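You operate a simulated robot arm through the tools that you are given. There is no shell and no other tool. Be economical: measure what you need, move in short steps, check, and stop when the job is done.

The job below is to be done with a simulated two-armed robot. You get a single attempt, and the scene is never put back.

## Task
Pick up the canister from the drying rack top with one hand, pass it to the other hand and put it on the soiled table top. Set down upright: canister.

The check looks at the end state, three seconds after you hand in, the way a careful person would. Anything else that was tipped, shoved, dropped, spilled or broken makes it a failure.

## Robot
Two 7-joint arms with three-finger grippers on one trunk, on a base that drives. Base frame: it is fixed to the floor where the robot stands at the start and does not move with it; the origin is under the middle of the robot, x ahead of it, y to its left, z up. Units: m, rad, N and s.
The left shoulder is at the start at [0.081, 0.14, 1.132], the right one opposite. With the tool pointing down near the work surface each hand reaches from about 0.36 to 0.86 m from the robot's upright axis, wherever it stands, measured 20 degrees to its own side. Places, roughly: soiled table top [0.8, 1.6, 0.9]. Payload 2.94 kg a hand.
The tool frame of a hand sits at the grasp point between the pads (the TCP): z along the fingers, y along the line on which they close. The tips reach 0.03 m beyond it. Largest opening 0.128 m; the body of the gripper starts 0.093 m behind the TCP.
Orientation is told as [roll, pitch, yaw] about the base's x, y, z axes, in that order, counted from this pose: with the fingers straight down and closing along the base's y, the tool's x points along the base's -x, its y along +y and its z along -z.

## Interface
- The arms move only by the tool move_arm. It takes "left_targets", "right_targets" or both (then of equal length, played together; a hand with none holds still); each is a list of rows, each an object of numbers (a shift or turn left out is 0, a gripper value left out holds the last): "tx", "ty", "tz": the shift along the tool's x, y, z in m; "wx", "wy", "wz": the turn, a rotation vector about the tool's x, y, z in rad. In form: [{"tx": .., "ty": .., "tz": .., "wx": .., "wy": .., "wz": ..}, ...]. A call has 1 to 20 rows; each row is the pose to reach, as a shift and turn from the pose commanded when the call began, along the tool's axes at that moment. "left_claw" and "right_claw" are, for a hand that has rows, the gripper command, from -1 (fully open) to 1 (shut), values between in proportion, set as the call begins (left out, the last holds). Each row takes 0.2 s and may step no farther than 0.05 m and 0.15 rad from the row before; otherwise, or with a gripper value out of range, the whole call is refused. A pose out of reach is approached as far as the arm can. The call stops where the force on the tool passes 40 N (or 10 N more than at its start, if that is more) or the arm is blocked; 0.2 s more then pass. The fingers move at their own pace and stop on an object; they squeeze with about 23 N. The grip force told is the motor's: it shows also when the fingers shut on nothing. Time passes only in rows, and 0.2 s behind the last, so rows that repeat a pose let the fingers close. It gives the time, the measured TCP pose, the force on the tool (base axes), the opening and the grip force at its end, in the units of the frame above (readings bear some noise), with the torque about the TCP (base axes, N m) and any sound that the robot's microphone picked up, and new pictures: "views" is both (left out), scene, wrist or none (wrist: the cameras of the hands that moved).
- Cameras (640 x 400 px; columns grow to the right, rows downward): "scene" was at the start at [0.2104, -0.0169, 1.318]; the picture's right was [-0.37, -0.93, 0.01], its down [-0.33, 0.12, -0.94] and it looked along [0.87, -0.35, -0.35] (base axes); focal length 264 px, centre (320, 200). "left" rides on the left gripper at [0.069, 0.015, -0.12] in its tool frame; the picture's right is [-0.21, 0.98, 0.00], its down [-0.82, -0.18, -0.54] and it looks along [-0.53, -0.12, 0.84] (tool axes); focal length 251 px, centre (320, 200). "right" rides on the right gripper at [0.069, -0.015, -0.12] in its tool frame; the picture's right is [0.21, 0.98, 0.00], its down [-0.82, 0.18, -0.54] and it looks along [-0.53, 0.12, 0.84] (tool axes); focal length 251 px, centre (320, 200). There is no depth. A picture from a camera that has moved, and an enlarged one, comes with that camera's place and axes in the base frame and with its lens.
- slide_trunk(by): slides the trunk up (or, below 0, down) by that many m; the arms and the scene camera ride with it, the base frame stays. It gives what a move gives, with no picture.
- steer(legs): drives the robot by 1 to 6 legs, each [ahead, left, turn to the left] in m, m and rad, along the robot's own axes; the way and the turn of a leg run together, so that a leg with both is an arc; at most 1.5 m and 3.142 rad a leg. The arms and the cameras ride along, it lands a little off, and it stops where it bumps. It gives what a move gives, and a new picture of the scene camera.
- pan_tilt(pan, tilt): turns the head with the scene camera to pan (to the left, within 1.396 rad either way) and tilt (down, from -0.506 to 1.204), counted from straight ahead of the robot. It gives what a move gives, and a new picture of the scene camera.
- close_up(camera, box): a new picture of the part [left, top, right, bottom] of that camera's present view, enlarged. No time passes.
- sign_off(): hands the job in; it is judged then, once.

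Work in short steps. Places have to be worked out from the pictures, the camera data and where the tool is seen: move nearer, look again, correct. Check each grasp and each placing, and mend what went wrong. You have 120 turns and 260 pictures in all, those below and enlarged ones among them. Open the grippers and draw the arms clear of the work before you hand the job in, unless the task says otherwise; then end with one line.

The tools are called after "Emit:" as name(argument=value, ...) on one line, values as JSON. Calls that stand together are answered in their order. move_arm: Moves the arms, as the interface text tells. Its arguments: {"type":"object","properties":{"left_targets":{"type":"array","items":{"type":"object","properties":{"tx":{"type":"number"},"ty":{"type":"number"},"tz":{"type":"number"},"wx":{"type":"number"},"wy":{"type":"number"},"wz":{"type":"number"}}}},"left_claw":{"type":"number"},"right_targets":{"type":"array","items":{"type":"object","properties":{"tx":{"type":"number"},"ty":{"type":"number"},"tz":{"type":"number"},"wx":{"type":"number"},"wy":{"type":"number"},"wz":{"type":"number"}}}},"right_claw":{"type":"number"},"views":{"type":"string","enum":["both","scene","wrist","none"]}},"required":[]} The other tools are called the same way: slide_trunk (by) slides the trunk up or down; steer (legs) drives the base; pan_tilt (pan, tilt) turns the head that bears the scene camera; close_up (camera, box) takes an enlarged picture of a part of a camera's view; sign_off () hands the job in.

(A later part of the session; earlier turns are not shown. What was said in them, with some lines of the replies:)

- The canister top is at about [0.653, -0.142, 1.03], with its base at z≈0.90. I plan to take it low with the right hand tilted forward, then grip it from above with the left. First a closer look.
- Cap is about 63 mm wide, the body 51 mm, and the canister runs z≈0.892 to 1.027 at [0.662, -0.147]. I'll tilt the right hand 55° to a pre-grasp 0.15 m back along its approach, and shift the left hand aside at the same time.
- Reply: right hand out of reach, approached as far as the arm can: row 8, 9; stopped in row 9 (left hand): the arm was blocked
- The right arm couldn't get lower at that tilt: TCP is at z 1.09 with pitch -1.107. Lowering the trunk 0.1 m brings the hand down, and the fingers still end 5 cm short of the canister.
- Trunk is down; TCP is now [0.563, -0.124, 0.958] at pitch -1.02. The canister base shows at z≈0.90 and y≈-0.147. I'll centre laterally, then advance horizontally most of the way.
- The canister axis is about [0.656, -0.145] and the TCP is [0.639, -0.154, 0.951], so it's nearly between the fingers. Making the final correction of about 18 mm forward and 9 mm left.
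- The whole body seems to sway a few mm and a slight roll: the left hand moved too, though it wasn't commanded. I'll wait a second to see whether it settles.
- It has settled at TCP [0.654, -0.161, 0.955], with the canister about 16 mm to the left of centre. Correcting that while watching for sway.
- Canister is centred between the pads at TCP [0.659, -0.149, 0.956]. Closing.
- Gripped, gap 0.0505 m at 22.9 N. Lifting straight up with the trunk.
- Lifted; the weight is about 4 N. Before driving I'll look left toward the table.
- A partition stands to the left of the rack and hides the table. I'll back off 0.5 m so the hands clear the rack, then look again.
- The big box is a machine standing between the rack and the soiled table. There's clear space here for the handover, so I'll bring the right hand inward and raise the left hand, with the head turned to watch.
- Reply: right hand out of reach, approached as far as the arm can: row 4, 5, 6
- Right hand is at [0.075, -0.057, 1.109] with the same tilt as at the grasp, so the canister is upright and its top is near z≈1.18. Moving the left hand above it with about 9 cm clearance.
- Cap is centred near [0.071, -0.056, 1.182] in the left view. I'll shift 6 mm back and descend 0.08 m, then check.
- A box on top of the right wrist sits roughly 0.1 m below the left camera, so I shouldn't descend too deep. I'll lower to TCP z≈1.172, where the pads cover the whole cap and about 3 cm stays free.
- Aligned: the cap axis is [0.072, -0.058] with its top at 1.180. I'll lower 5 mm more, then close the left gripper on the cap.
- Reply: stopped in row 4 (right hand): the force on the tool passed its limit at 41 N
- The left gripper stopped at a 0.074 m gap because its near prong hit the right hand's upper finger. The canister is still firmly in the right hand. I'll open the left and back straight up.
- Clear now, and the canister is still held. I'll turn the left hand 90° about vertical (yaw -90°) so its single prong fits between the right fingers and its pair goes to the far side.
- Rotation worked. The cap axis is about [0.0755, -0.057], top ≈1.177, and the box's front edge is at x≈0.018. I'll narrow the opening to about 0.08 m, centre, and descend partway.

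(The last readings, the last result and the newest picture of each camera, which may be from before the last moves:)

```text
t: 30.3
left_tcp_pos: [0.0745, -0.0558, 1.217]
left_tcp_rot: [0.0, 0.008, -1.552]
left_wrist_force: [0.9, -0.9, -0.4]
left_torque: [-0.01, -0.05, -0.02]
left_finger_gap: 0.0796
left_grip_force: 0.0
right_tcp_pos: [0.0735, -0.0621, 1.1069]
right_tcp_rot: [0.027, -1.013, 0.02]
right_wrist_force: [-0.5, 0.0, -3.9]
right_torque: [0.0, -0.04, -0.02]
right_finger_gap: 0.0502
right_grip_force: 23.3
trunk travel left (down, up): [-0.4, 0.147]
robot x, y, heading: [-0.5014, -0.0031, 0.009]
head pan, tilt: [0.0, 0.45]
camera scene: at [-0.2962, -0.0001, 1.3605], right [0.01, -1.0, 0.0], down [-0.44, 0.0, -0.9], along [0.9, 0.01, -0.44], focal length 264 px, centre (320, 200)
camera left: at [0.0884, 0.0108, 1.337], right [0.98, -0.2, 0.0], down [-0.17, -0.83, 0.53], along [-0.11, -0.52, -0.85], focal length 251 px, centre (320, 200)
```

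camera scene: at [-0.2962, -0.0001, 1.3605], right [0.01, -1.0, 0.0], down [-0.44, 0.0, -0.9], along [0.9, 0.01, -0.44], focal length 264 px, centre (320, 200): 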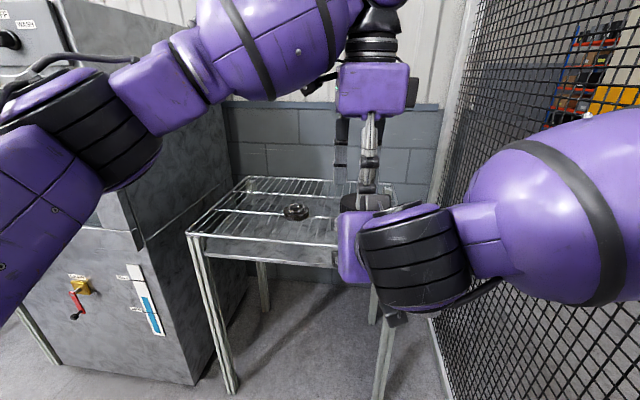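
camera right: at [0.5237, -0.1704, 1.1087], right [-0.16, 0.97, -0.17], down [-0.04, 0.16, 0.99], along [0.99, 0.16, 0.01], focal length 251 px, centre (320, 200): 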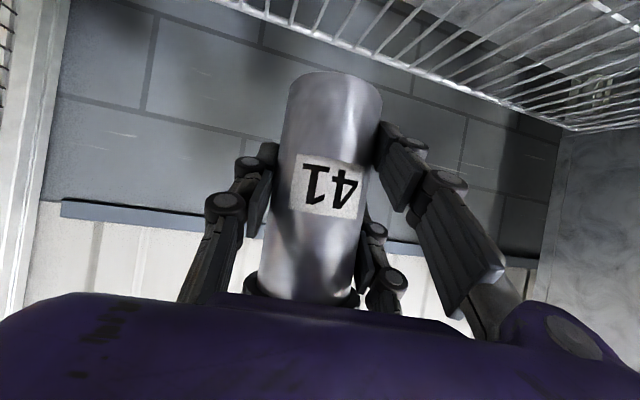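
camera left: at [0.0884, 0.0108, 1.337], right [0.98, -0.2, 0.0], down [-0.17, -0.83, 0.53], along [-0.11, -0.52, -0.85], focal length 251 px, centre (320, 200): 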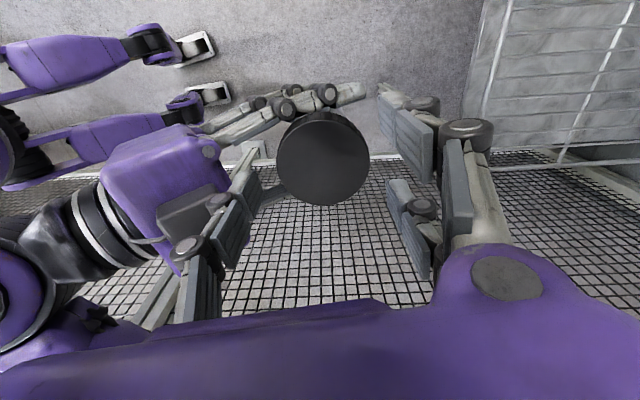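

The left finger is already past the box with no contact force, and the cap sits between the pads. Shifting 3 mm forward and 2 mm left, then descending the last 4.7 cm.

Emit:
move_arm(left_targets=[{"ty": 0.003, "tx": 0.002, "tz": 0.01}, {"ty": 0.003, "tx": 0.002, "tz": 0.022}, {"ty": 0.003, "tx": 0.002, "tz": 0.034}, {"ty": 0.003, "tx": 0.002, "tz": 0.047}, {"ty": 0.003, "tx": 0.002, "tz": 0.047}])

```text
t: 31.5
left_tcp_pos: [0.0801, -0.0566, 1.1722]
left_tcp_rot: [0.0, 0.008, -1.556]
left_wrist_force: [-0.3, -0.2, -0.3]
left_torque: [-0.05, 0.01, -0.01]
left_finger_gap: 0.08
left_grip_force: 0.0
right_tcp_pos: [0.0735, -0.0605, 1.1056]
right_tcp_rot: [0.026, -1.012, 0.019]
right_wrist_force: [0.4, -1.2, -3.5]
right_torque: [0.02, 0.03, -0.04]
right_finger_gap: 0.0504
right_grip_force: 23.7
trunk travel left (down, up): [-0.4, 0.147]
robot x, y, heading: [-0.4984, -0.0026, 0.009]
head pan, tilt: [0.0, 0.45]
camera scene: at [-0.2963, -0.0002, 1.3605], right [0.01, -1.0, 0.0], down [-0.44, 0.0, -0.9], along [0.9, 0.01, -0.44], focal length 264 px, centre (320, 200)
camera left: at [0.0939, 0.0126, 1.2923], right [0.98, -0.2, 0.0], down [-0.17, -0.83, 0.53], along [-0.11, -0.52, -0.85], focal length 251 px, centre (320, 200)
```

scene: 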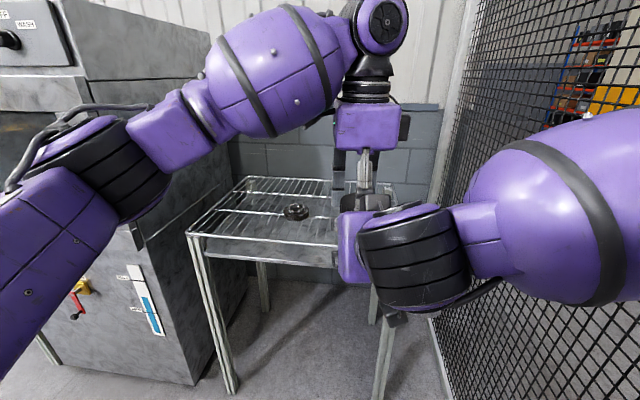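
left: 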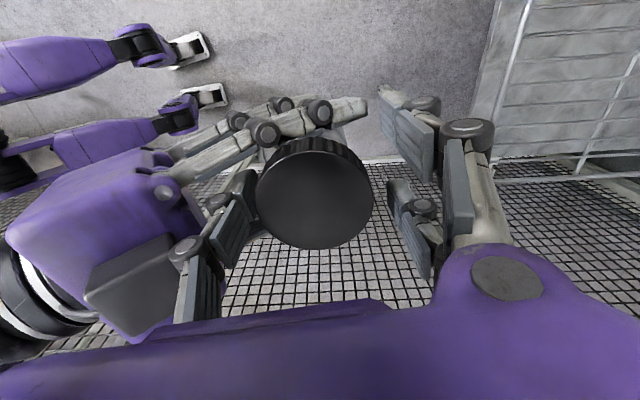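

Cap axis is [0.076, -0.057] with its top at 1.1775; the left TCP is 4 mm too far forward. I'll correct that, go 3 mm deeper, then close.

Emit:
move_arm(left_targets=[{"ty": -0.0035, "tz": 0.003}, {"ty": -0.0035, "tz": 0.003}], views="none")

Emit:
move_arm(left_targets=[{"tz": 0}, {"tz": 0}, {"tz": 0}], left_claw=1)

```text
t: 32.1
left_tcp_pos: [0.0764, -0.0556, 1.1696]
left_tcp_rot: [-0.002, 0.009, -1.553]
left_wrist_force: [3.1, -0.2, 3.0]
left_torque: [0.03, 0.27, 0.0]
left_finger_gap: 0.0785
left_grip_force: 0.0
right_tcp_pos: [0.0742, -0.0597, 1.1054]
right_tcp_rot: [0.028, -1.013, 0.021]
right_wrist_force: [-3.2, 0.0, -6.3]
right_torque: [-0.03, -0.47, 0.02]
right_finger_gap: 0.0505
right_grip_force: 22.9
trunk travel left (down, up): [-0.4, 0.147]
robot x, y, heading: [-0.4954, 0.0009, 0.009]
head pan, tilt: [0.0, 0.45]
```

```text
t: 32.9
left_tcp_pos: [0.0761, -0.0569, 1.1689]
left_tcp_rot: [0.0, 0.008, -1.558]
left_wrist_force: [-15.3, -0.3, 2.3]
left_torque: [-0.03, 0.54, -0.06]
left_finger_gap: 0.0586
left_grip_force: 23.5
right_tcp_pos: [0.0757, -0.0624, 1.1058]
right_tcp_rot: [0.026, -1.014, 0.019]
right_wrist_force: [13.6, 0.4, -4.8]
right_torque: [0.01, 0.37, -0.04]
right_finger_gap: 0.0503
right_grip_force: 23.3
trunk travel left (down, up): [-0.4, 0.147]
robot x, y, heading: [-0.5012, -0.0014, 0.01]
head pan, tilt: [0.0, 0.45]
camera scene: at [-0.296, -0.0001, 1.3604], right [0.01, -1.0, 0.0], down [-0.44, 0.0, -0.9], along [0.9, 0.01, -0.44], focal length 264 px, centre (320, 200)
camera left: at [0.0902, 0.0123, 1.2896], right [0.98, -0.2, 0.0], down [-0.17, -0.83, 0.53], along [-0.11, -0.52, -0.85], focal length 251 px, centre (320, 200)
```

scene: 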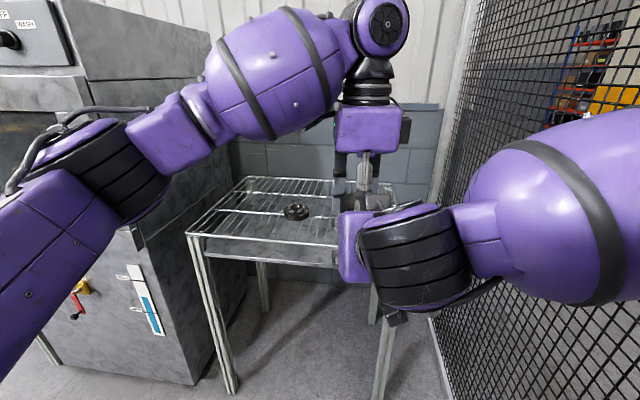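
left: 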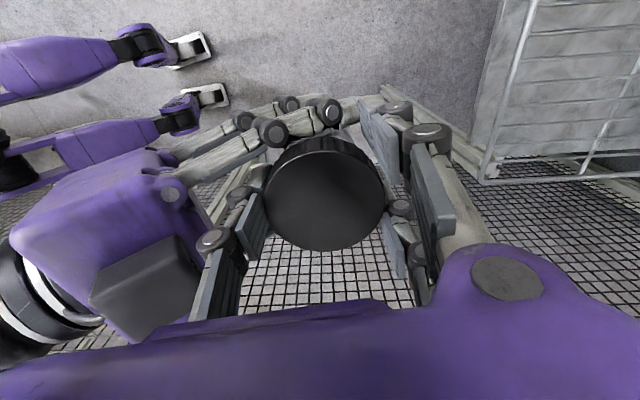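

The left grip is on with gap 0.0586 m at 23.5 N, but there's about 15 N of fighting along x. I'll ease the left hand 2 mm back to relax that.

Emit:
move_arm(left_targets=[{"ty": -0.001}, {"ty": -0.002}], views="wrist")

Emit:
close_up(camera="scene", box=[310, 130, 430, 230])

```text
t: 33.5
left_tcp_pos: [0.0749, -0.0555, 1.1696]
left_tcp_rot: [-0.002, 0.009, -1.552]
left_wrist_force: [-6.6, 1.6, -0.1]
left_torque: [0.02, 0.5, -0.04]
left_finger_gap: 0.0587
left_grip_force: 23.0
right_tcp_pos: [0.0732, -0.062, 1.1061]
right_tcp_rot: [0.025, -1.012, 0.017]
right_wrist_force: [6.7, -1.3, -2.7]
right_torque: [0.14, -0.05, -0.04]
right_finger_gap: 0.0505
right_grip_force: 23.3
trunk travel left (down, up): [-0.4, 0.147]
robot x, y, heading: [-0.5031, -0.0042, 0.01]
head pan, tilt: [0.0, 0.45]
camera left: at [0.089, 0.0126, 1.29], right [0.98, -0.2, 0.0], down [-0.17, -0.83, 0.53], along [-0.11, -0.52, -0.85], focal length 251 px, centre (320, 200)
```

left: 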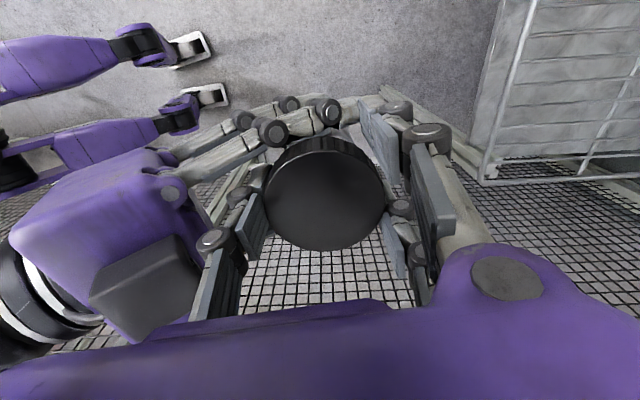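

```text
4.00 times, centred on (370, 180) of scene
camera zoom: at [-0.296, -0.0001, 1.3604], right [0.01, -1.0, 0.0], down [-0.44, 0.0, -0.9], along [0.9, 0.01, -0.44], focal length 1054 px, centre (120, 280)
```

zoom: 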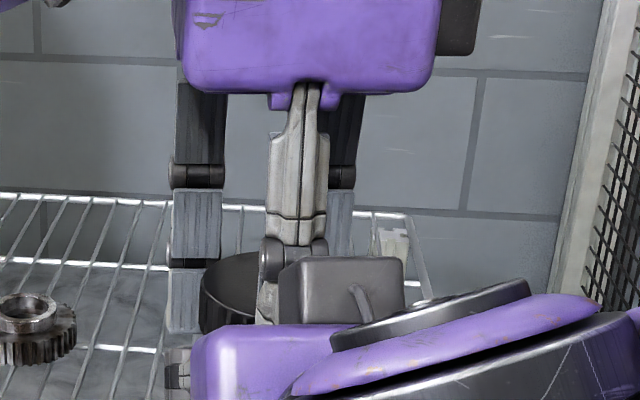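

The fighting force is down to 6 N. I'll test the left grip with a 3 mm upward tug before releasing the right hand.

Emit:
move_arm(left_targets=[{"ty": -0.001, "tz": -0.0015}, {"ty": -0.001, "tz": -0.003}], views="none")

```text
t: 34.1
left_tcp_pos: [0.0761, -0.0547, 1.1707]
left_tcp_rot: [0.0, 0.011, -1.552]
left_wrist_force: [5.3, 3.7, -13.0]
left_torque: [0.17, -0.15, 0.06]
left_finger_gap: 0.0585
left_grip_force: 23.1
right_tcp_pos: [0.0746, -0.0609, 1.1069]
right_tcp_rot: [0.026, -1.016, 0.019]
right_wrist_force: [-5.5, -5.6, 10.7]
right_torque: [0.19, -0.13, 0.0]
right_finger_gap: 0.0502
right_grip_force: 23.1
trunk travel left (down, up): [-0.4, 0.147]
robot x, y, heading: [-0.5036, -0.0013, 0.007]
head pan, tilt: [0.0, 0.45]
```

The left grip carries 13 N without slipping, well above the canister's weight. Opening the right gripper.

Emit:
move_arm(right_targets=[{"tz": 0}, {"tz": 0}, {"tz": 0}], right_claw=-0.4)

```text
t: 34.9
left_tcp_pos: [0.0736, -0.056, 1.173]
left_tcp_rot: [-0.001, 0.011, -1.555]
left_wrist_force: [0.0, -0.7, -2.9]
left_torque: [0.02, -0.03, 0.02]
left_finger_gap: 0.0583
left_grip_force: 23.0
right_tcp_pos: [0.074, -0.0602, 1.1059]
right_tcp_rot: [0.028, -1.013, 0.02]
right_wrist_force: [-0.4, -0.3, 0.1]
right_torque: [-0.02, -0.01, 0.0]
right_finger_gap: 0.0894
right_grip_force: 0.1
trunk travel left (down, up): [-0.4, 0.147]
robot x, y, heading: [-0.5033, -0.0073, 0.013]
head pan, tilt: [0.0, 0.45]
camera scene: at [-0.2961, -0.0001, 1.3604], right [0.01, -1.0, 0.0], down [-0.44, 0.0, -0.9], along [0.9, 0.01, -0.44], focal length 264 px, centre (320, 200)
camera right: at [-0.0623, -0.0822, 1.1116], right [-0.16, 0.97, -0.17], down [-0.03, 0.17, 0.99], along [0.99, 0.16, 0.0], focal length 251 px, centre (320, 200)
```

scene: 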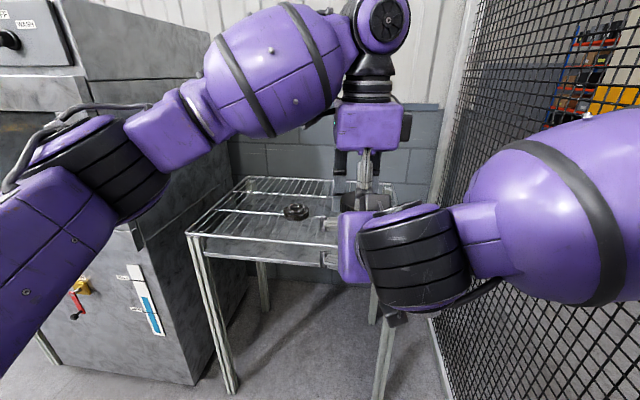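
right: 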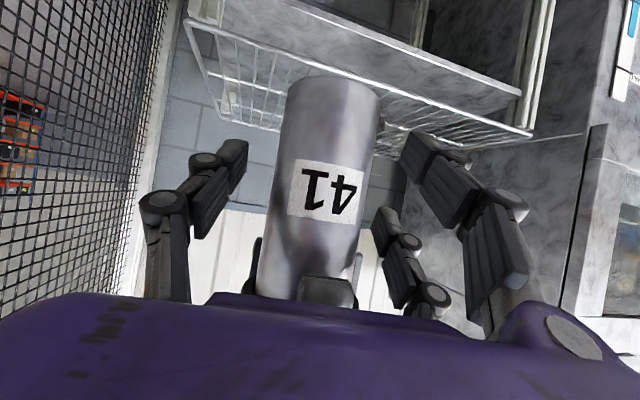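

Left hand alone holds the canister (load ≈ -3 N, right force ≈ 0). Withdrawing the right hand horizontally backward, then to the right.

Emit:
move_arm(right_targets=[{"tx": 0.013, "tz": -0.021}, {"tx": 0.026, "tz": -0.0425}, {"tx": 0.042, "tz": -0.068}, {"tx": 0.058, "tz": -0.094}, {"tx": 0.063, "ty": -0.03, "tz": -0.102}, {"tx": 0.063, "ty": -0.07, "tz": -0.102}, {"tx": 0.063, "ty": -0.11, "tz": -0.102}])

```text
t: 36.7
left_tcp_pos: [0.0803, 0.0329, 1.1752]
left_tcp_rot: [0.007, -0.026, -1.45]
left_wrist_force: [2.8, -3.7, -2.2]
left_torque: [0.0, 0.09, -0.01]
left_finger_gap: 0.0586
left_grip_force: 23.4
right_tcp_pos: [0.0366, -0.0194, 1.1146]
right_tcp_rot: [-0.05, -0.987, 0.31]
right_wrist_force: [-3.1, 4.2, 0.5]
right_torque: [-0.16, -0.11, -0.21]
right_finger_gap: 0.0905
right_grip_force: 1.7
right hand out of reach, approached as far as the arm can: row 3, 4, 5, 6, 7
trunk travel left (down, up): [-0.4, 0.147]
robot x, y, heading: [-0.4958, 0.0058, 0.117]
head pan, tilt: [0.0, 0.45]
stopped in row 7 (right hand): the arm was blocked; the commanded pose is now the measured one
camera scene: at [-0.2955, 0.0576, 1.3599], right [0.11, -0.99, 0.02], down [-0.43, -0.07, -0.9], along [0.89, 0.09, -0.44], focal length 264 px, centre (320, 200)
camera right: at [-0.0923, -0.0699, 1.124], right [-0.37, 0.9, -0.21], down [-0.05, 0.2, 0.98], along [0.93, 0.38, -0.03], focal length 251 px, centre (320, 200)
```

scene: 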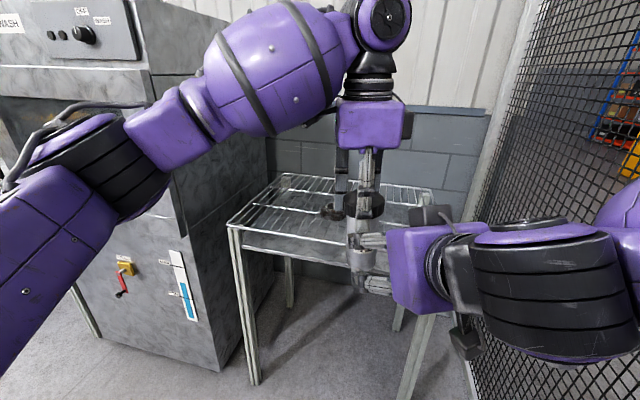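
right: 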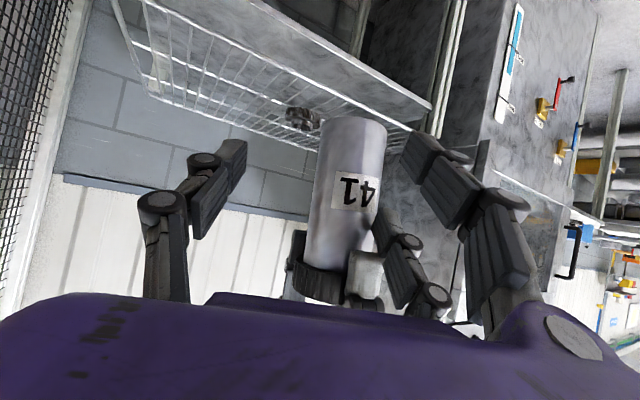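

The right elbow pushed against the fence and turned the base 0.12 rad. The canister is still fine in the left hand. I'll open the right hand fully and drive left, away from the fence, before withdrawing any further.

Emit:
move_arm(right_targets=[{"tz": 0}, {"tz": 0}], right_claw=-1, views="none")

Emit:
steer(legs=[[0, 0.3, 0]])

```text
t: 37.5
left_tcp_pos: [0.0759, 0.031, 1.1761]
left_tcp_rot: [0.007, -0.021, -1.449]
left_wrist_force: [-1.2, -0.3, -2.2]
left_torque: [0.05, -0.02, -0.01]
left_finger_gap: 0.0586
left_grip_force: 22.8
right_tcp_pos: [0.031, -0.0154, 1.1154]
right_tcp_rot: [-0.048, -0.987, 0.324]
right_wrist_force: [1.0, -0.4, -0.5]
right_torque: [0.01, -0.01, -0.01]
right_finger_gap: 0.1281
right_grip_force: 0.2
trunk travel left (down, up): [-0.4, 0.147]
robot x, y, heading: [-0.4968, 0.0013, 0.117]
head pan, tilt: [0.0, 0.45]
stopped in row 2 (right hand): the arm was blocked; the commanded pose is now the measured one
```

```text
t: 40.8
left_tcp_pos: [0.0471, 0.3059, 1.1747]
left_tcp_rot: [0.007, -0.001, -1.46]
left_wrist_force: [0.3, -1.3, -3.4]
left_torque: [-0.04, 0.0, -0.01]
left_finger_gap: 0.0583
left_grip_force: 22.9
right_tcp_pos: [0.0029, 0.2543, 1.1119]
right_tcp_rot: [-0.007, -0.988, 0.261]
right_wrist_force: [-0.3, -0.5, -0.1]
right_torque: [0.03, 0.04, -0.02]
right_finger_gap: 0.128
right_grip_force: 0.0
trunk travel left (down, up): [-0.4, 0.147]
robot x, y, heading: [-0.5325, 0.3083, 0.101]
head pan, tilt: [0.0, 0.45]
camera scene: at [-0.3282, 0.3289, 1.3604], right [0.1, -0.99, 0.0], down [-0.43, -0.04, -0.9], along [0.9, 0.09, -0.44], focal length 264 px, centre (320, 200)
```

scene: 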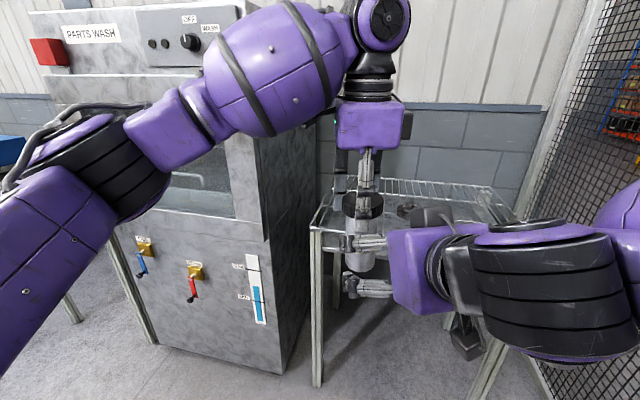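

Away from the fence now. The right fingers only barely surround the canister, so the cleanest separation is to lift the left hand straight up 0.14 m.

Emit:
move_arm(left_targets=[{"tz": -0.025}, {"tz": -0.05}, {"tz": -0.08}, {"tz": -0.11}, {"tz": -0.14}, {"tz": -0.14}])

```text
t: 42.2
left_tcp_pos: [0.0473, 0.3062, 1.3152]
left_tcp_rot: [0.006, -0.001, -1.46]
left_wrist_force: [-0.3, -0.3, -3.6]
left_torque: [0.06, 0.02, 0.02]
left_finger_gap: 0.0585
left_grip_force: 23.4
right_tcp_pos: [0.0032, 0.2544, 1.1104]
right_tcp_rot: [-0.008, -0.988, 0.261]
right_wrist_force: [-0.1, -0.5, -0.7]
right_torque: [-0.01, 0.0, 0.01]
right_finger_gap: 0.1282
right_grip_force: 0.0
trunk travel left (down, up): [-0.4, 0.147]
robot x, y, heading: [-0.5303, 0.3089, 0.105]
head pan, tilt: [0.0, 0.45]
camera scene: at [-0.3276, 0.3292, 1.3603], right [0.1, -0.99, 0.0], down [-0.43, -0.05, -0.9], along [0.9, 0.09, -0.44], focal length 264 px, centre (320, 200)
camera left: at [0.0538, 0.3763, 1.4356], right [0.99, -0.1, 0.01], down [-0.09, -0.84, 0.54], along [-0.05, -0.54, -0.84], focal length 251 px, centre (320, 200)
```

scene: 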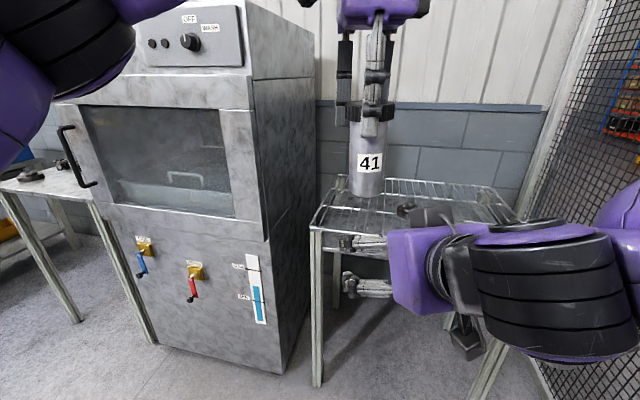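
left: 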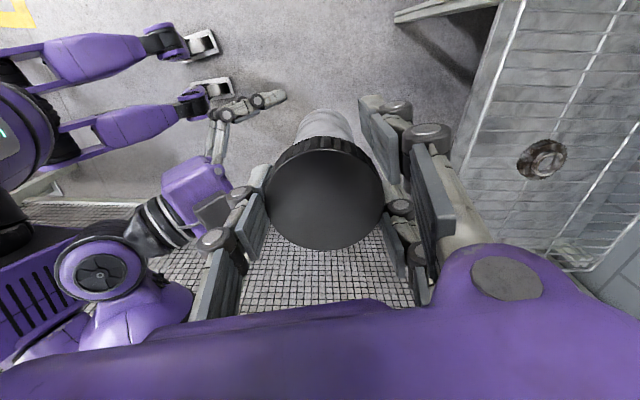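

Handover succeeded: the canister hangs upright and clear in the left hand. Now I'll move the left hand leftward and fold the right hand back to a fingers-down pose.

Emit:
move_arm(right_targets=[{"tx": 0.0, "ty": -0.025, "tz": -0.01}, {"tx": 0.0, "ty": -0.05, "tz": -0.02, "wy": 0.1}, {"tx": -0.008, "ty": -0.075, "tz": -0.045, "wy": 0.23}, {"tx": -0.018, "ty": -0.1, "tz": -0.07, "wy": 0.36}, {"tx": -0.028, "ty": -0.103, "tz": -0.095, "wy": 0.49}, {"tx": -0.038, "ty": -0.103, "tz": -0.12, "wy": 0.62}, {"tx": -0.048, "ty": -0.103, "tz": -0.145, "wy": 0.75}, {"tx": -0.055, "ty": -0.103, "tz": -0.165, "wy": 0.88}, {"tx": -0.06, "ty": -0.103, "tz": -0.18, "wy": 0.985}], left_targets=[{"tx": 0.02}, {"tx": 0.04}, {"tx": 0.06}, {"tx": 0.08}, {"tx": 0.1}, {"tx": 0.12}, {"tx": 0.12}, {"tx": 0.12}, {"tx": 0.12}], views="none")

Emit:
pan_tilt(pan=0.9, tilt=0.35)

```text
t: 44.2
left_tcp_pos: [0.0336, 0.425, 1.3157]
left_tcp_rot: [0.009, 0.0, -1.459]
left_wrist_force: [-0.2, 0.1, -3.6]
left_torque: [0.0, -0.01, 0.02]
left_finger_gap: 0.0582
left_grip_force: 23.5
right_tcp_pos: [-0.0842, 0.1256, 1.2623]
right_tcp_rot: [-0.006, 0.0, 0.256]
right_wrist_force: [-0.2, -0.5, 0.6]
right_torque: [-0.01, 0.02, 0.02]
right_finger_gap: 0.128
right_grip_force: 0.0
right hand out of reach, approached as far as the arm can: row 1
trunk travel left (down, up): [-0.4, 0.147]
robot x, y, heading: [-0.5307, 0.3084, 0.101]
head pan, tilt: [0.0, 0.45]
```

```text
t: 45.4
left_tcp_pos: [0.0342, 0.4265, 1.3155]
left_tcp_rot: [0.006, 0.001, -1.458]
left_wrist_force: [-0.7, -0.3, -3.7]
left_torque: [0.06, 0.03, -0.01]
left_finger_gap: 0.0579
left_grip_force: 22.7
right_tcp_pos: [-0.083, 0.1254, 1.2606]
right_tcp_rot: [-0.006, -0.004, 0.255]
right_wrist_force: [-0.4, 0.4, -0.4]
right_torque: [0.02, 0.0, 0.01]
right_finger_gap: 0.128
right_grip_force: 0.1
trunk travel left (down, up): [-0.4, 0.147]
robot x, y, heading: [-0.5305, 0.3048, 0.102]
head pan, tilt: [0.901, 0.351]
camera scene: at [-0.3696, 0.398, 1.3696], right [0.84, -0.54, 0.0], down [-0.18, -0.29, -0.94], along [0.5, 0.79, -0.34], focal length 264 px, centre (320, 200)
```

scene: 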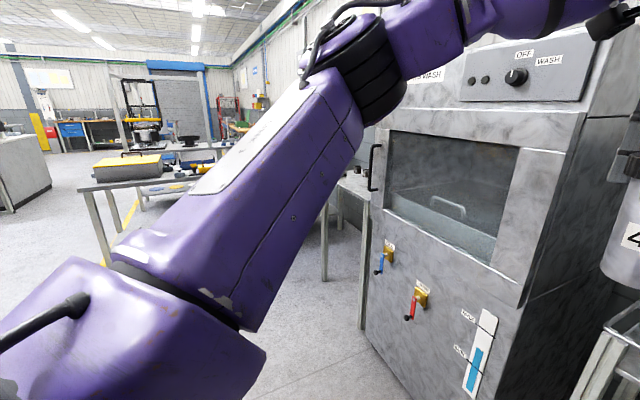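

Path to the left looks free up to about y≈2.3. Driving 0.9 m left and squaring the heading.

Emit:
steer(legs=[[0, 0, -0.1], [0, 0.9, 0]])

Emit:
pan_tilt(pan=0.15, tilt=0.5)

```text
t: 54.0
left_tcp_pos: [0.0453, 1.2505, 1.3157]
left_tcp_rot: [0.008, 0.0, -1.571]
left_wrist_force: [0.1, 0.7, -3.4]
left_torque: [0.02, -0.01, -0.01]
left_finger_gap: 0.0578
left_grip_force: 23.0
right_tcp_pos: [-0.1056, 0.9646, 1.2622]
right_tcp_rot: [-0.007, -0.002, 0.144]
right_wrist_force: [-0.3, 0.8, 0.9]
right_torque: [0.01, -0.01, 0.0]
right_finger_gap: 0.1281
right_grip_force: 0.0
trunk travel left (down, up): [-0.4, 0.147]
robot x, y, heading: [-0.5277, 1.1971, -0.007]
head pan, tilt: [0.901, 0.351]
camera scene: at [-0.3595, 1.2677, 1.3696], right [0.78, -0.63, 0.0], down [-0.22, -0.27, -0.94], along [0.59, 0.73, -0.34], focal length 264 px, centre (320, 200)
```

scene: 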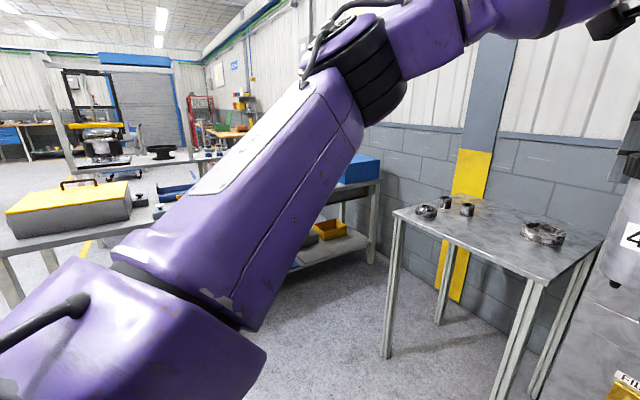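

```text
t: 55.1
left_tcp_pos: [0.0443, 1.2506, 1.3158]
left_tcp_rot: [0.007, 0.0, -1.571]
left_wrist_force: [-0.2, 0.6, -3.3]
left_torque: [0.04, 0.02, -0.01]
left_finger_gap: 0.0577
left_grip_force: 22.8
right_tcp_pos: [-0.105, 0.9653, 1.2616]
right_tcp_rot: [-0.005, -0.004, 0.146]
right_wrist_force: [0.5, 0.0, -0.1]
right_torque: [0.0, 0.01, -0.04]
right_finger_gap: 0.1279
right_grip_force: 0.0
trunk travel left (down, up): [-0.4, 0.147]
robot x, y, heading: [-0.5288, 1.1941, -0.004]
head pan, tilt: [0.15, 0.499]
camera scene: at [-0.3278, 1.2083, 1.356], right [0.14, -0.99, 0.0], down [-0.47, -0.07, -0.88], along [0.87, 0.13, -0.48], focal length 264 px, centre (320, 200)
```

scene: 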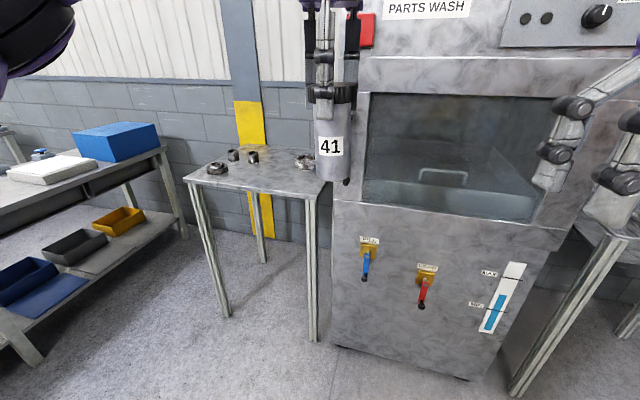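

The table is x≈0.55–1.05, y≈1.33–1.88, with parts at its back and left; the free spot is about [0.67, 1.62]. I'll turn right 0.35 to keep the right arm off the washer, then drive to roughly [0.08, 1.78].

Emit:
steer(legs=[[0, 0, -0.35], [0, 0.65, 0], [0.2, 0, 0]])

```text
t: 63.7
left_tcp_pos: [0.4459, 1.5878, 1.3156]
left_tcp_rot: [0.005, 0.001, -1.936]
left_wrist_force: [0.5, 0.2, -3.9]
left_torque: [0.02, -0.01, -0.03]
left_finger_gap: 0.0573
left_grip_force: 23.2
right_tcp_pos: [0.205, 1.3762, 1.2616]
right_tcp_rot: [-0.006, -0.004, -0.224]
right_wrist_force: [0.2, -0.2, -0.1]
right_torque: [-0.02, 0.01, -0.02]
right_finger_gap: 0.1282
right_grip_force: 0.0
trunk travel left (down, up): [-0.4, 0.147]
robot x, y, heading: [-0.1062, 1.746, -0.374]
head pan, tilt: [0.15, 0.499]
camera scene: at [0.0841, 1.6839, 1.3561], right [-0.22, -0.97, 0.0], down [-0.47, 0.11, -0.88], along [0.86, -0.2, -0.48], focal length 264 px, centre (320, 200)
```

scene: 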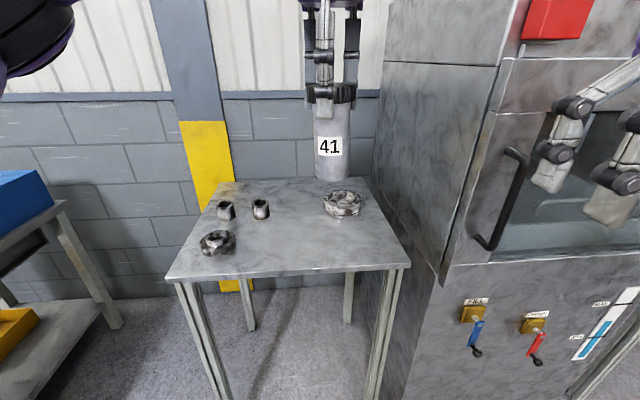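

The free spot is about [0.70, 1.60], more than 0.2 m from every part on the table. Driving the remaining 0.2 m ahead and 0.11 m left.

Emit:
steer(legs=[[0.2, 0.11, 0]])

Emit:
close_up(camera="left", box=[0, 0, 640, 400])

```text
t: 65.4
left_tcp_pos: [0.6677, 1.6112, 1.3156]
left_tcp_rot: [0.008, 0.0, -1.943]
left_wrist_force: [0.4, 0.5, -3.1]
left_torque: [0.03, 0.01, 0.0]
left_finger_gap: 0.0573
left_grip_force: 23.3
right_tcp_pos: [0.4238, 1.4003, 1.2621]
right_tcp_rot: [-0.006, -0.005, -0.229]
right_wrist_force: [-0.1, -0.2, -0.3]
right_torque: [0.0, -0.02, -0.02]
right_finger_gap: 0.1281
right_grip_force: 0.1
trunk travel left (down, up): [-0.4, 0.147]
robot x, y, heading: [0.112, 1.7682, -0.384]
head pan, tilt: [0.15, 0.499]
camera scene: at [0.3056, 1.7074, 1.3561], right [-0.23, -0.97, 0.0], down [-0.47, 0.11, -0.88], along [0.85, -0.2, -0.48], focal length 264 px, centre (320, 200)
```

scene: 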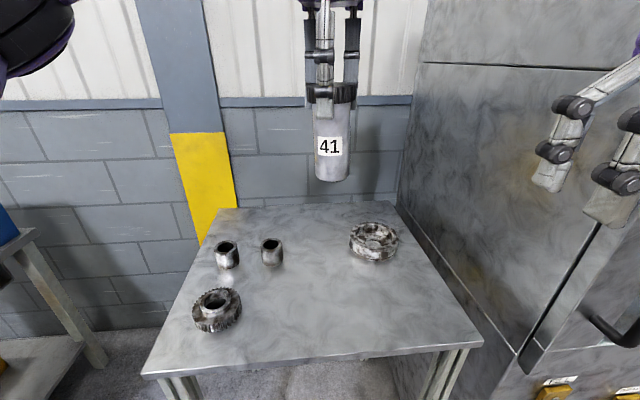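

```text
1.00 times, centred on (320, 200) of left (not enlarged: the box is as wide or as high as the picture)
camera zoom: at [0.7061, 1.6696, 1.4362], right [0.83, -0.56, 0.01], down [-0.47, -0.7, 0.54], along [-0.29, -0.45, -0.84], focal length 251 px, centre (320, 200)
```

zoom: 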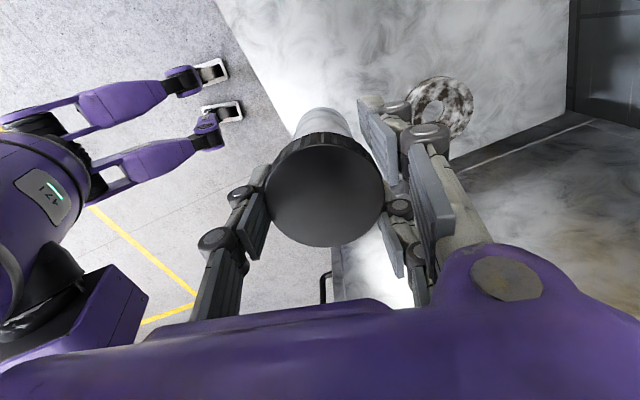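

Canister hangs upright at [0.668, 1.611]. I'll shift 3 cm forward and lower until the base is about 3–4 cm above the table (TCP z≈1.06).

Emit:
move_arm(left_targets=[{"ty": 0.017, "tz": 0.03}, {"ty": 0.034, "tz": 0.06}, {"ty": 0.034, "tz": 0.1}, {"ty": 0.034, "tz": 0.14}, {"ty": 0.034, "tz": 0.18}, {"ty": 0.034, "tz": 0.215}, {"ty": 0.034, "tz": 0.24}, {"ty": 0.034, "tz": 0.255}, {"ty": 0.034, "tz": 0.255}])

```text
t: 67.4
left_tcp_pos: [0.702, 1.5989, 1.0614]
left_tcp_rot: [0.006, -0.001, -1.945]
left_wrist_force: [-0.2, 0.1, -3.7]
left_torque: [0.04, 0.0, 0.01]
left_finger_gap: 0.0573
left_grip_force: 22.5
right_tcp_pos: [0.4239, 1.3994, 1.263]
right_tcp_rot: [-0.005, -0.004, -0.229]
right_wrist_force: [0.1, -1.2, -0.2]
right_torque: [-0.01, -0.01, 0.01]
right_finger_gap: 0.1279
right_grip_force: 0.1
trunk travel left (down, up): [-0.4, 0.147]
robot x, y, heading: [0.1132, 1.7702, -0.384]
head pan, tilt: [0.15, 0.499]
camera scene: at [0.3061, 1.7075, 1.356], right [-0.23, -0.97, 0.0], down [-0.47, 0.11, -0.88], along [0.85, -0.2, -0.48], focal length 264 px, centre (320, 200)
camera left: at [0.74, 1.6569, 1.1817], right [0.83, -0.56, 0.01], down [-0.47, -0.7, 0.54], along [-0.29, -0.45, -0.84], focal length 251 px, centre (320, 200)
```

scene: 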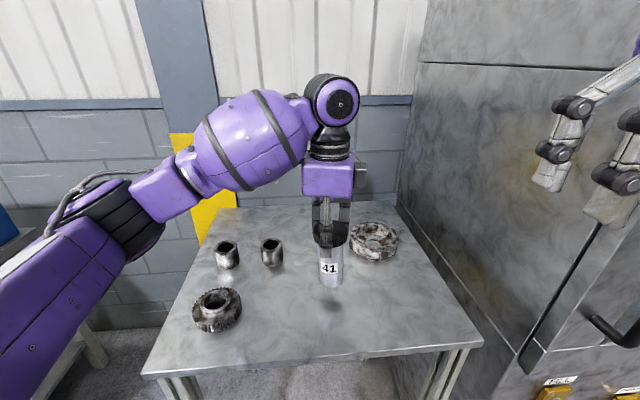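
left: 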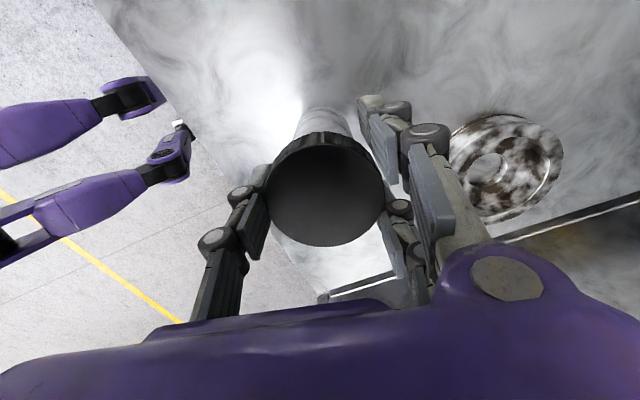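

The base is a few cm above the table with clear space around. Lowering 2 cm gently, then in smaller steps.

Emit:
move_arm(left_targets=[{"tz": 0.007}, {"tz": 0.014}, {"tz": 0.02}], views="none")

Emit:
close_up(camera="scene", box=[270, 200, 400, 330])

```text
t: 68.2
left_tcp_pos: [0.7021, 1.5986, 1.0417]
left_tcp_rot: [0.007, -0.001, -1.945]
left_wrist_force: [0.2, -0.1, -3.1]
left_torque: [0.02, 0.01, -0.05]
left_finger_gap: 0.0573
left_grip_force: 22.7
right_tcp_pos: [0.4251, 1.3994, 1.2621]
right_tcp_rot: [-0.007, -0.004, -0.229]
right_wrist_force: [0.2, -0.6, -0.5]
right_torque: [0.01, -0.01, -0.01]
right_finger_gap: 0.1281
right_grip_force: 0.0
trunk travel left (down, up): [-0.4, 0.147]
robot x, y, heading: [0.1105, 1.7688, -0.382]
head pan, tilt: [0.15, 0.499]
```

```text
3.08 times, centred on (335, 265) of scene
camera zoom: at [0.3064, 1.7073, 1.3559], right [-0.23, -0.97, 0.0], down [-0.47, 0.11, -0.88], along [0.85, -0.2, -0.48], focal length 811 px, centre (274, 0)
```

zoom: 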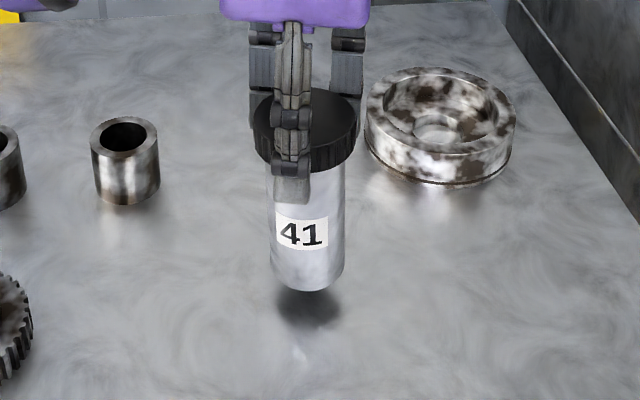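

Still about 1.5–2 cm of air, judging by the shadow. Lowering 1.2 cm slowly.

Emit:
move_arm(left_targets=[{"tz": 0.004}, {"tz": 0.008}, {"tz": 0.012}], views="none")

Emit:
close_up(camera="scene", box=[270, 200, 400, 330])

```text
t: 69.0
left_tcp_pos: [0.7015, 1.5987, 1.0294]
left_tcp_rot: [0.008, 0.0, -1.946]
left_wrist_force: [0.3, -0.5, -4.2]
left_torque: [0.02, -0.01, 0.02]
left_finger_gap: 0.0573
left_grip_force: 23.1
right_tcp_pos: [0.4235, 1.4009, 1.2623]
right_tcp_rot: [-0.004, -0.004, -0.229]
right_wrist_force: [-0.6, 0.5, -0.1]
right_torque: [0.0, 0.0, 0.03]
right_finger_gap: 0.1281
right_grip_force: 0.0
trunk travel left (down, up): [-0.4, 0.147]
robot x, y, heading: [0.1161, 1.7699, -0.38]
head pan, tilt: [0.15, 0.499]
```

```text
3.08 times, centred on (335, 265) of scene
camera zoom: at [0.3063, 1.7073, 1.3559], right [-0.23, -0.97, 0.0], down [-0.47, 0.11, -0.88], along [0.85, -0.2, -0.48], focal length 811 px, centre (274, 0)
```

zoom: 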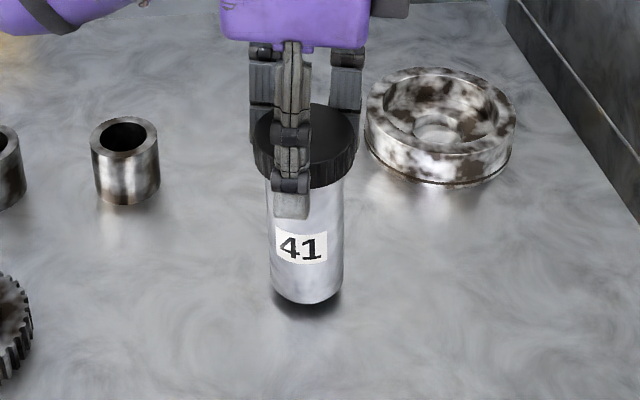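

About 5–8 mm is left by the shadow. Continuing in 2 mm rows, watching the force.

Emit:
move_arm(left_targets=[{"tz": 0.002}, {"tz": 0.004}, {"tz": 0.005}], views="none")

Emit:
close_up(camera="scene", box=[270, 200, 400, 330])

```text
t: 69.8
left_tcp_pos: [0.7024, 1.5986, 1.0235]
left_tcp_rot: [0.007, -0.001, -1.945]
left_wrist_force: [0.1, -0.3, -3.2]
left_torque: [0.01, -0.03, 0.01]
left_finger_gap: 0.0572
left_grip_force: 23.4
right_tcp_pos: [0.4261, 1.3992, 1.2631]
right_tcp_rot: [-0.004, -0.005, -0.227]
right_wrist_force: [0.3, 0.0, -0.5]
right_torque: [0.0, -0.06, 0.01]
right_finger_gap: 0.1279
right_grip_force: 0.0
trunk travel left (down, up): [-0.4, 0.147]
robot x, y, heading: [0.1165, 1.772, -0.385]
head pan, tilt: [0.15, 0.499]
```

```text
3.08 times, centred on (335, 265) of scene
camera zoom: at [0.3063, 1.7074, 1.3559], right [-0.23, -0.97, 0.0], down [-0.47, 0.11, -0.88], along [0.85, -0.2, -0.48], focal length 811 px, centre (274, 0)
```

zoom: 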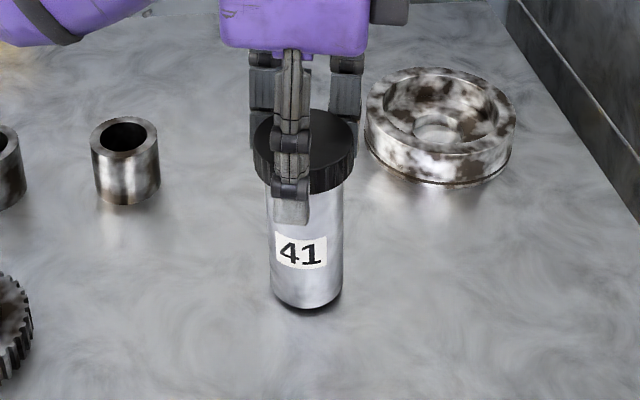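

Nearly touching, with no contact force yet. Two more millimetres at a time.

Emit:
move_arm(left_targets=[{"tz": 0.001}, {"tz": 0.002}], views="none")

Emit:
move_arm(left_targets=[{"tz": 0.001}, {"tz": 0.002}], views="none")

```text
t: 70.4
left_tcp_pos: [0.7029, 1.5985, 1.023]
left_tcp_rot: [0.007, 0.001, -1.945]
left_wrist_force: [0.2, -0.1, -2.5]
left_torque: [0.04, 0.02, 0.03]
left_finger_gap: 0.0572
left_grip_force: 22.8
right_tcp_pos: [0.4254, 1.3992, 1.2618]
right_tcp_rot: [-0.004, -0.002, -0.229]
right_wrist_force: [1.0, 0.3, 0.1]
right_torque: [-0.03, -0.04, -0.01]
right_finger_gap: 0.1281
right_grip_force: 0.2
trunk travel left (down, up): [-0.4, 0.147]
robot x, y, heading: [0.1142, 1.772, -0.379]
head pan, tilt: [0.15, 0.499]
```

```text
t: 71.0
left_tcp_pos: [0.7027, 1.5971, 1.0218]
left_tcp_rot: [0.01, 0.0, -1.944]
left_wrist_force: [-0.8, -0.4, 0.5]
left_torque: [0.06, 0.07, -0.03]
left_finger_gap: 0.0569
left_grip_force: 22.9
right_tcp_pos: [0.4246, 1.3999, 1.2621]
right_tcp_rot: [-0.007, -0.004, -0.228]
right_wrist_force: [1.0, 0.1, 0.3]
right_torque: [0.0, 0.0, 0.0]
right_finger_gap: 0.128
right_grip_force: 0.0
trunk travel left (down, up): [-0.4, 0.147]
robot x, y, heading: [0.1098, 1.7734, -0.383]
head pan, tilt: [0.15, 0.499]
```

Contact is beginning: the force went from -3.5 to +0.5 N. One more 1.5 mm to seat it, then release slowly.

Emit:
move_arm(left_targets=[{"tz": 0.0015}, {"tz": 0.0015}], views="none")

Emit:
move_arm(left_targets=[{"tz": 0.0}, {"tz": 0.0}, {"tz": 0.0}], left_claw=-0.25)

```text
t: 71.6
left_tcp_pos: [0.7021, 1.5971, 1.0207]
left_tcp_rot: [0.009, -0.003, -1.943]
left_wrist_force: [0.9, -1.1, 13.7]
left_torque: [0.29, -0.07, -0.02]
left_finger_gap: 0.0573
left_grip_force: 23.0
right_tcp_pos: [0.4236, 1.3998, 1.2632]
right_tcp_rot: [-0.006, -0.004, -0.229]
right_wrist_force: [0.9, -0.2, -0.4]
right_torque: [-0.03, -0.03, 0.02]
right_finger_gap: 0.1279
right_grip_force: 0.1
trunk travel left (down, up): [-0.4, 0.147]
robot x, y, heading: [0.1123, 1.771, -0.384]
head pan, tilt: [0.15, 0.499]
```

```text
t: 72.4
left_tcp_pos: [0.7035, 1.5991, 1.0188]
left_tcp_rot: [0.006, 0.0, -1.943]
left_wrist_force: [-0.5, -1.0, -0.4]
left_torque: [-0.01, 0.0, -0.01]
left_finger_gap: 0.0803
left_grip_force: 0.0
right_tcp_pos: [0.4258, 1.3998, 1.2611]
right_tcp_rot: [-0.007, -0.003, -0.229]
right_wrist_force: [0.6, -0.9, 0.7]
right_torque: [0.0, 0.0, 0.01]
right_finger_gap: 0.1283
right_grip_force: 0.0
trunk travel left (down, up): [-0.4, 0.147]
robot x, y, heading: [0.1144, 1.7674, -0.38]
head pan, tilt: [0.15, 0.499]
camera scene: at [0.3062, 1.7074, 1.3559], right [-0.23, -0.97, 0.0], down [-0.47, 0.11, -0.88], along [0.85, -0.2, -0.48], focal length 264 px, centre (320, 200)
camera left: at [0.741, 1.6567, 1.1382], right [0.83, -0.56, 0.01], down [-0.47, -0.7, 0.54], along [-0.3, -0.45, -0.84], focal length 251 px, centre (320, 200)
```

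scene: 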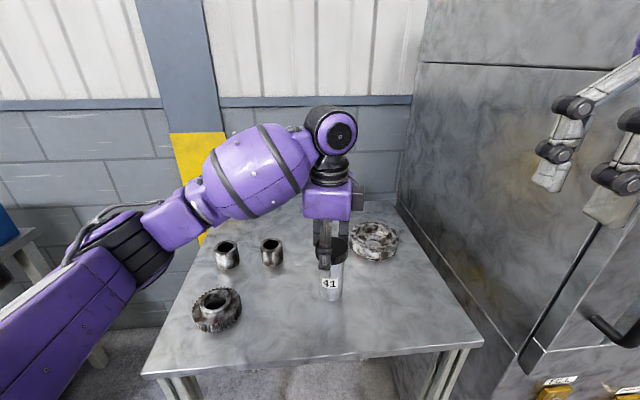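
left: 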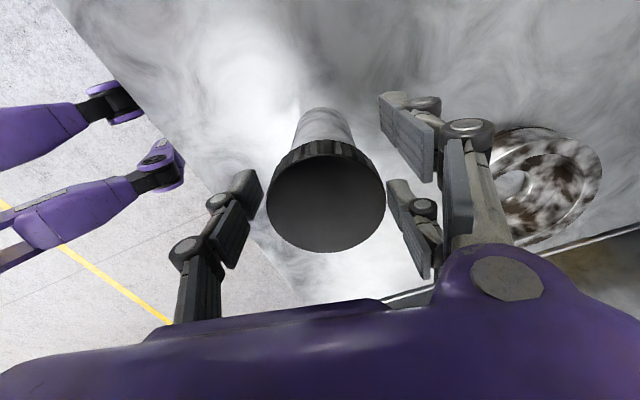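

Released and standing. Opening a bit wider and rising straight up 0.25 m.

Emit:
move_arm(left_targets=[{"tz": 0.0}, {"tz": 0.0}, {"tz": -0.015}, {"tz": -0.035}, {"tz": -0.07}, {"tz": -0.11}, {"tz": -0.15}, {"tz": -0.19}, {"tz": -0.23}, {"tz": -0.26}], left_claw=-0.7)

```text
t: 74.6
left_tcp_pos: [0.7014, 1.5979, 1.2809]
left_tcp_rot: [0.007, 0.001, -1.944]
left_wrist_force: [-0.4, 1.1, -0.2]
left_torque: [-0.01, -0.05, -0.04]
left_finger_gap: 0.1088
left_grip_force: 0.0
right_tcp_pos: [0.4247, 1.4007, 1.2624]
right_tcp_rot: [-0.004, -0.003, -0.228]
right_wrist_force: [0.2, 0.0, -0.3]
right_torque: [0.0, 0.0, 0.01]
right_finger_gap: 0.1279
right_grip_force: 0.0
trunk travel left (down, up): [-0.4, 0.147]
robot x, y, heading: [0.1114, 1.7688, -0.383]
head pan, tilt: [0.15, 0.499]
camera scene: at [0.3052, 1.7075, 1.3561], right [-0.23, -0.97, 0.0], down [-0.47, 0.11, -0.88], along [0.86, -0.2, -0.48], focal length 264 px, centre (320, 200)
camera left: at [0.7388, 1.6572, 1.3995], right [0.83, -0.56, 0.01], down [-0.47, -0.7, 0.54], along [-0.29, -0.45, -0.84], focal length 251 px, centre (320, 200)
```

scene: 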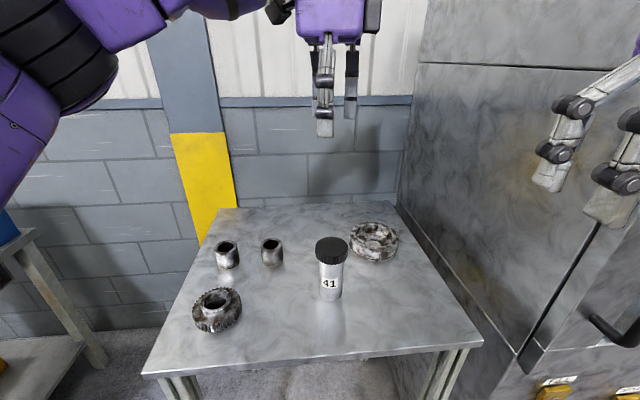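
left: 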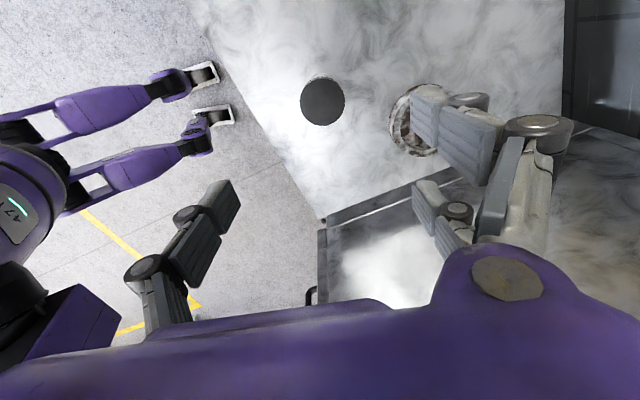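

The canister stands upright and alone on the table, the neighbouring parts are undisturbed, and both hands are open and clear. I'll back off a little and then hand in.

Emit:
steer(legs=[[-0.3, 0, 0]])

```text
t: 76.7
left_tcp_pos: [0.4195, 1.7125, 1.2775]
left_tcp_rot: [0.008, 0.0, -1.94]
left_wrist_force: [0.9, -0.3, -0.5]
left_torque: [0.03, 0.02, -0.02]
left_finger_gap: 0.1087
left_grip_force: 0.1
right_tcp_pos: [0.1433, 1.513, 1.2624]
right_tcp_rot: [-0.005, -0.003, -0.223]
right_wrist_force: [0.4, -0.2, 0.6]
right_torque: [0.02, 0.02, 0.03]
right_finger_gap: 0.128
right_grip_force: 0.0
trunk travel left (down, up): [-0.4, 0.147]
robot x, y, heading: [-0.1696, 1.8798, -0.377]
head pan, tilt: [0.15, 0.499]
camera scene: at [0.0237, 1.8205, 1.3559], right [-0.22, -0.97, 0.0], down [-0.47, 0.11, -0.88], along [0.86, -0.2, -0.48], focal length 264 px, centre (320, 200)
```

scene: 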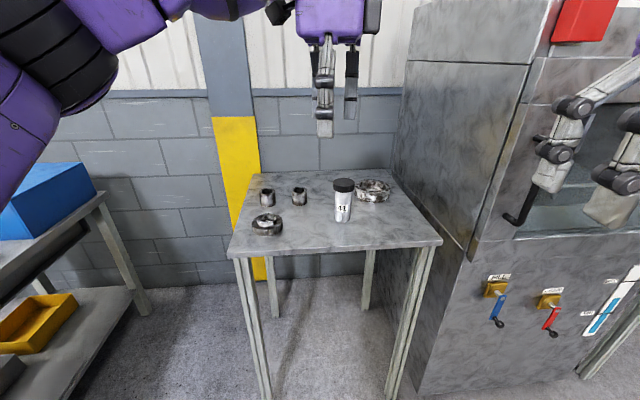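

Everything is in place, so I'm handing in.

Emit:
sign_off()

```text
The job is handed in.
```

The canister is standing upright on the soiled table top: the right hand took it from the drying rack, passed it to the left, and the left set it down, with no other part moved that I could see.
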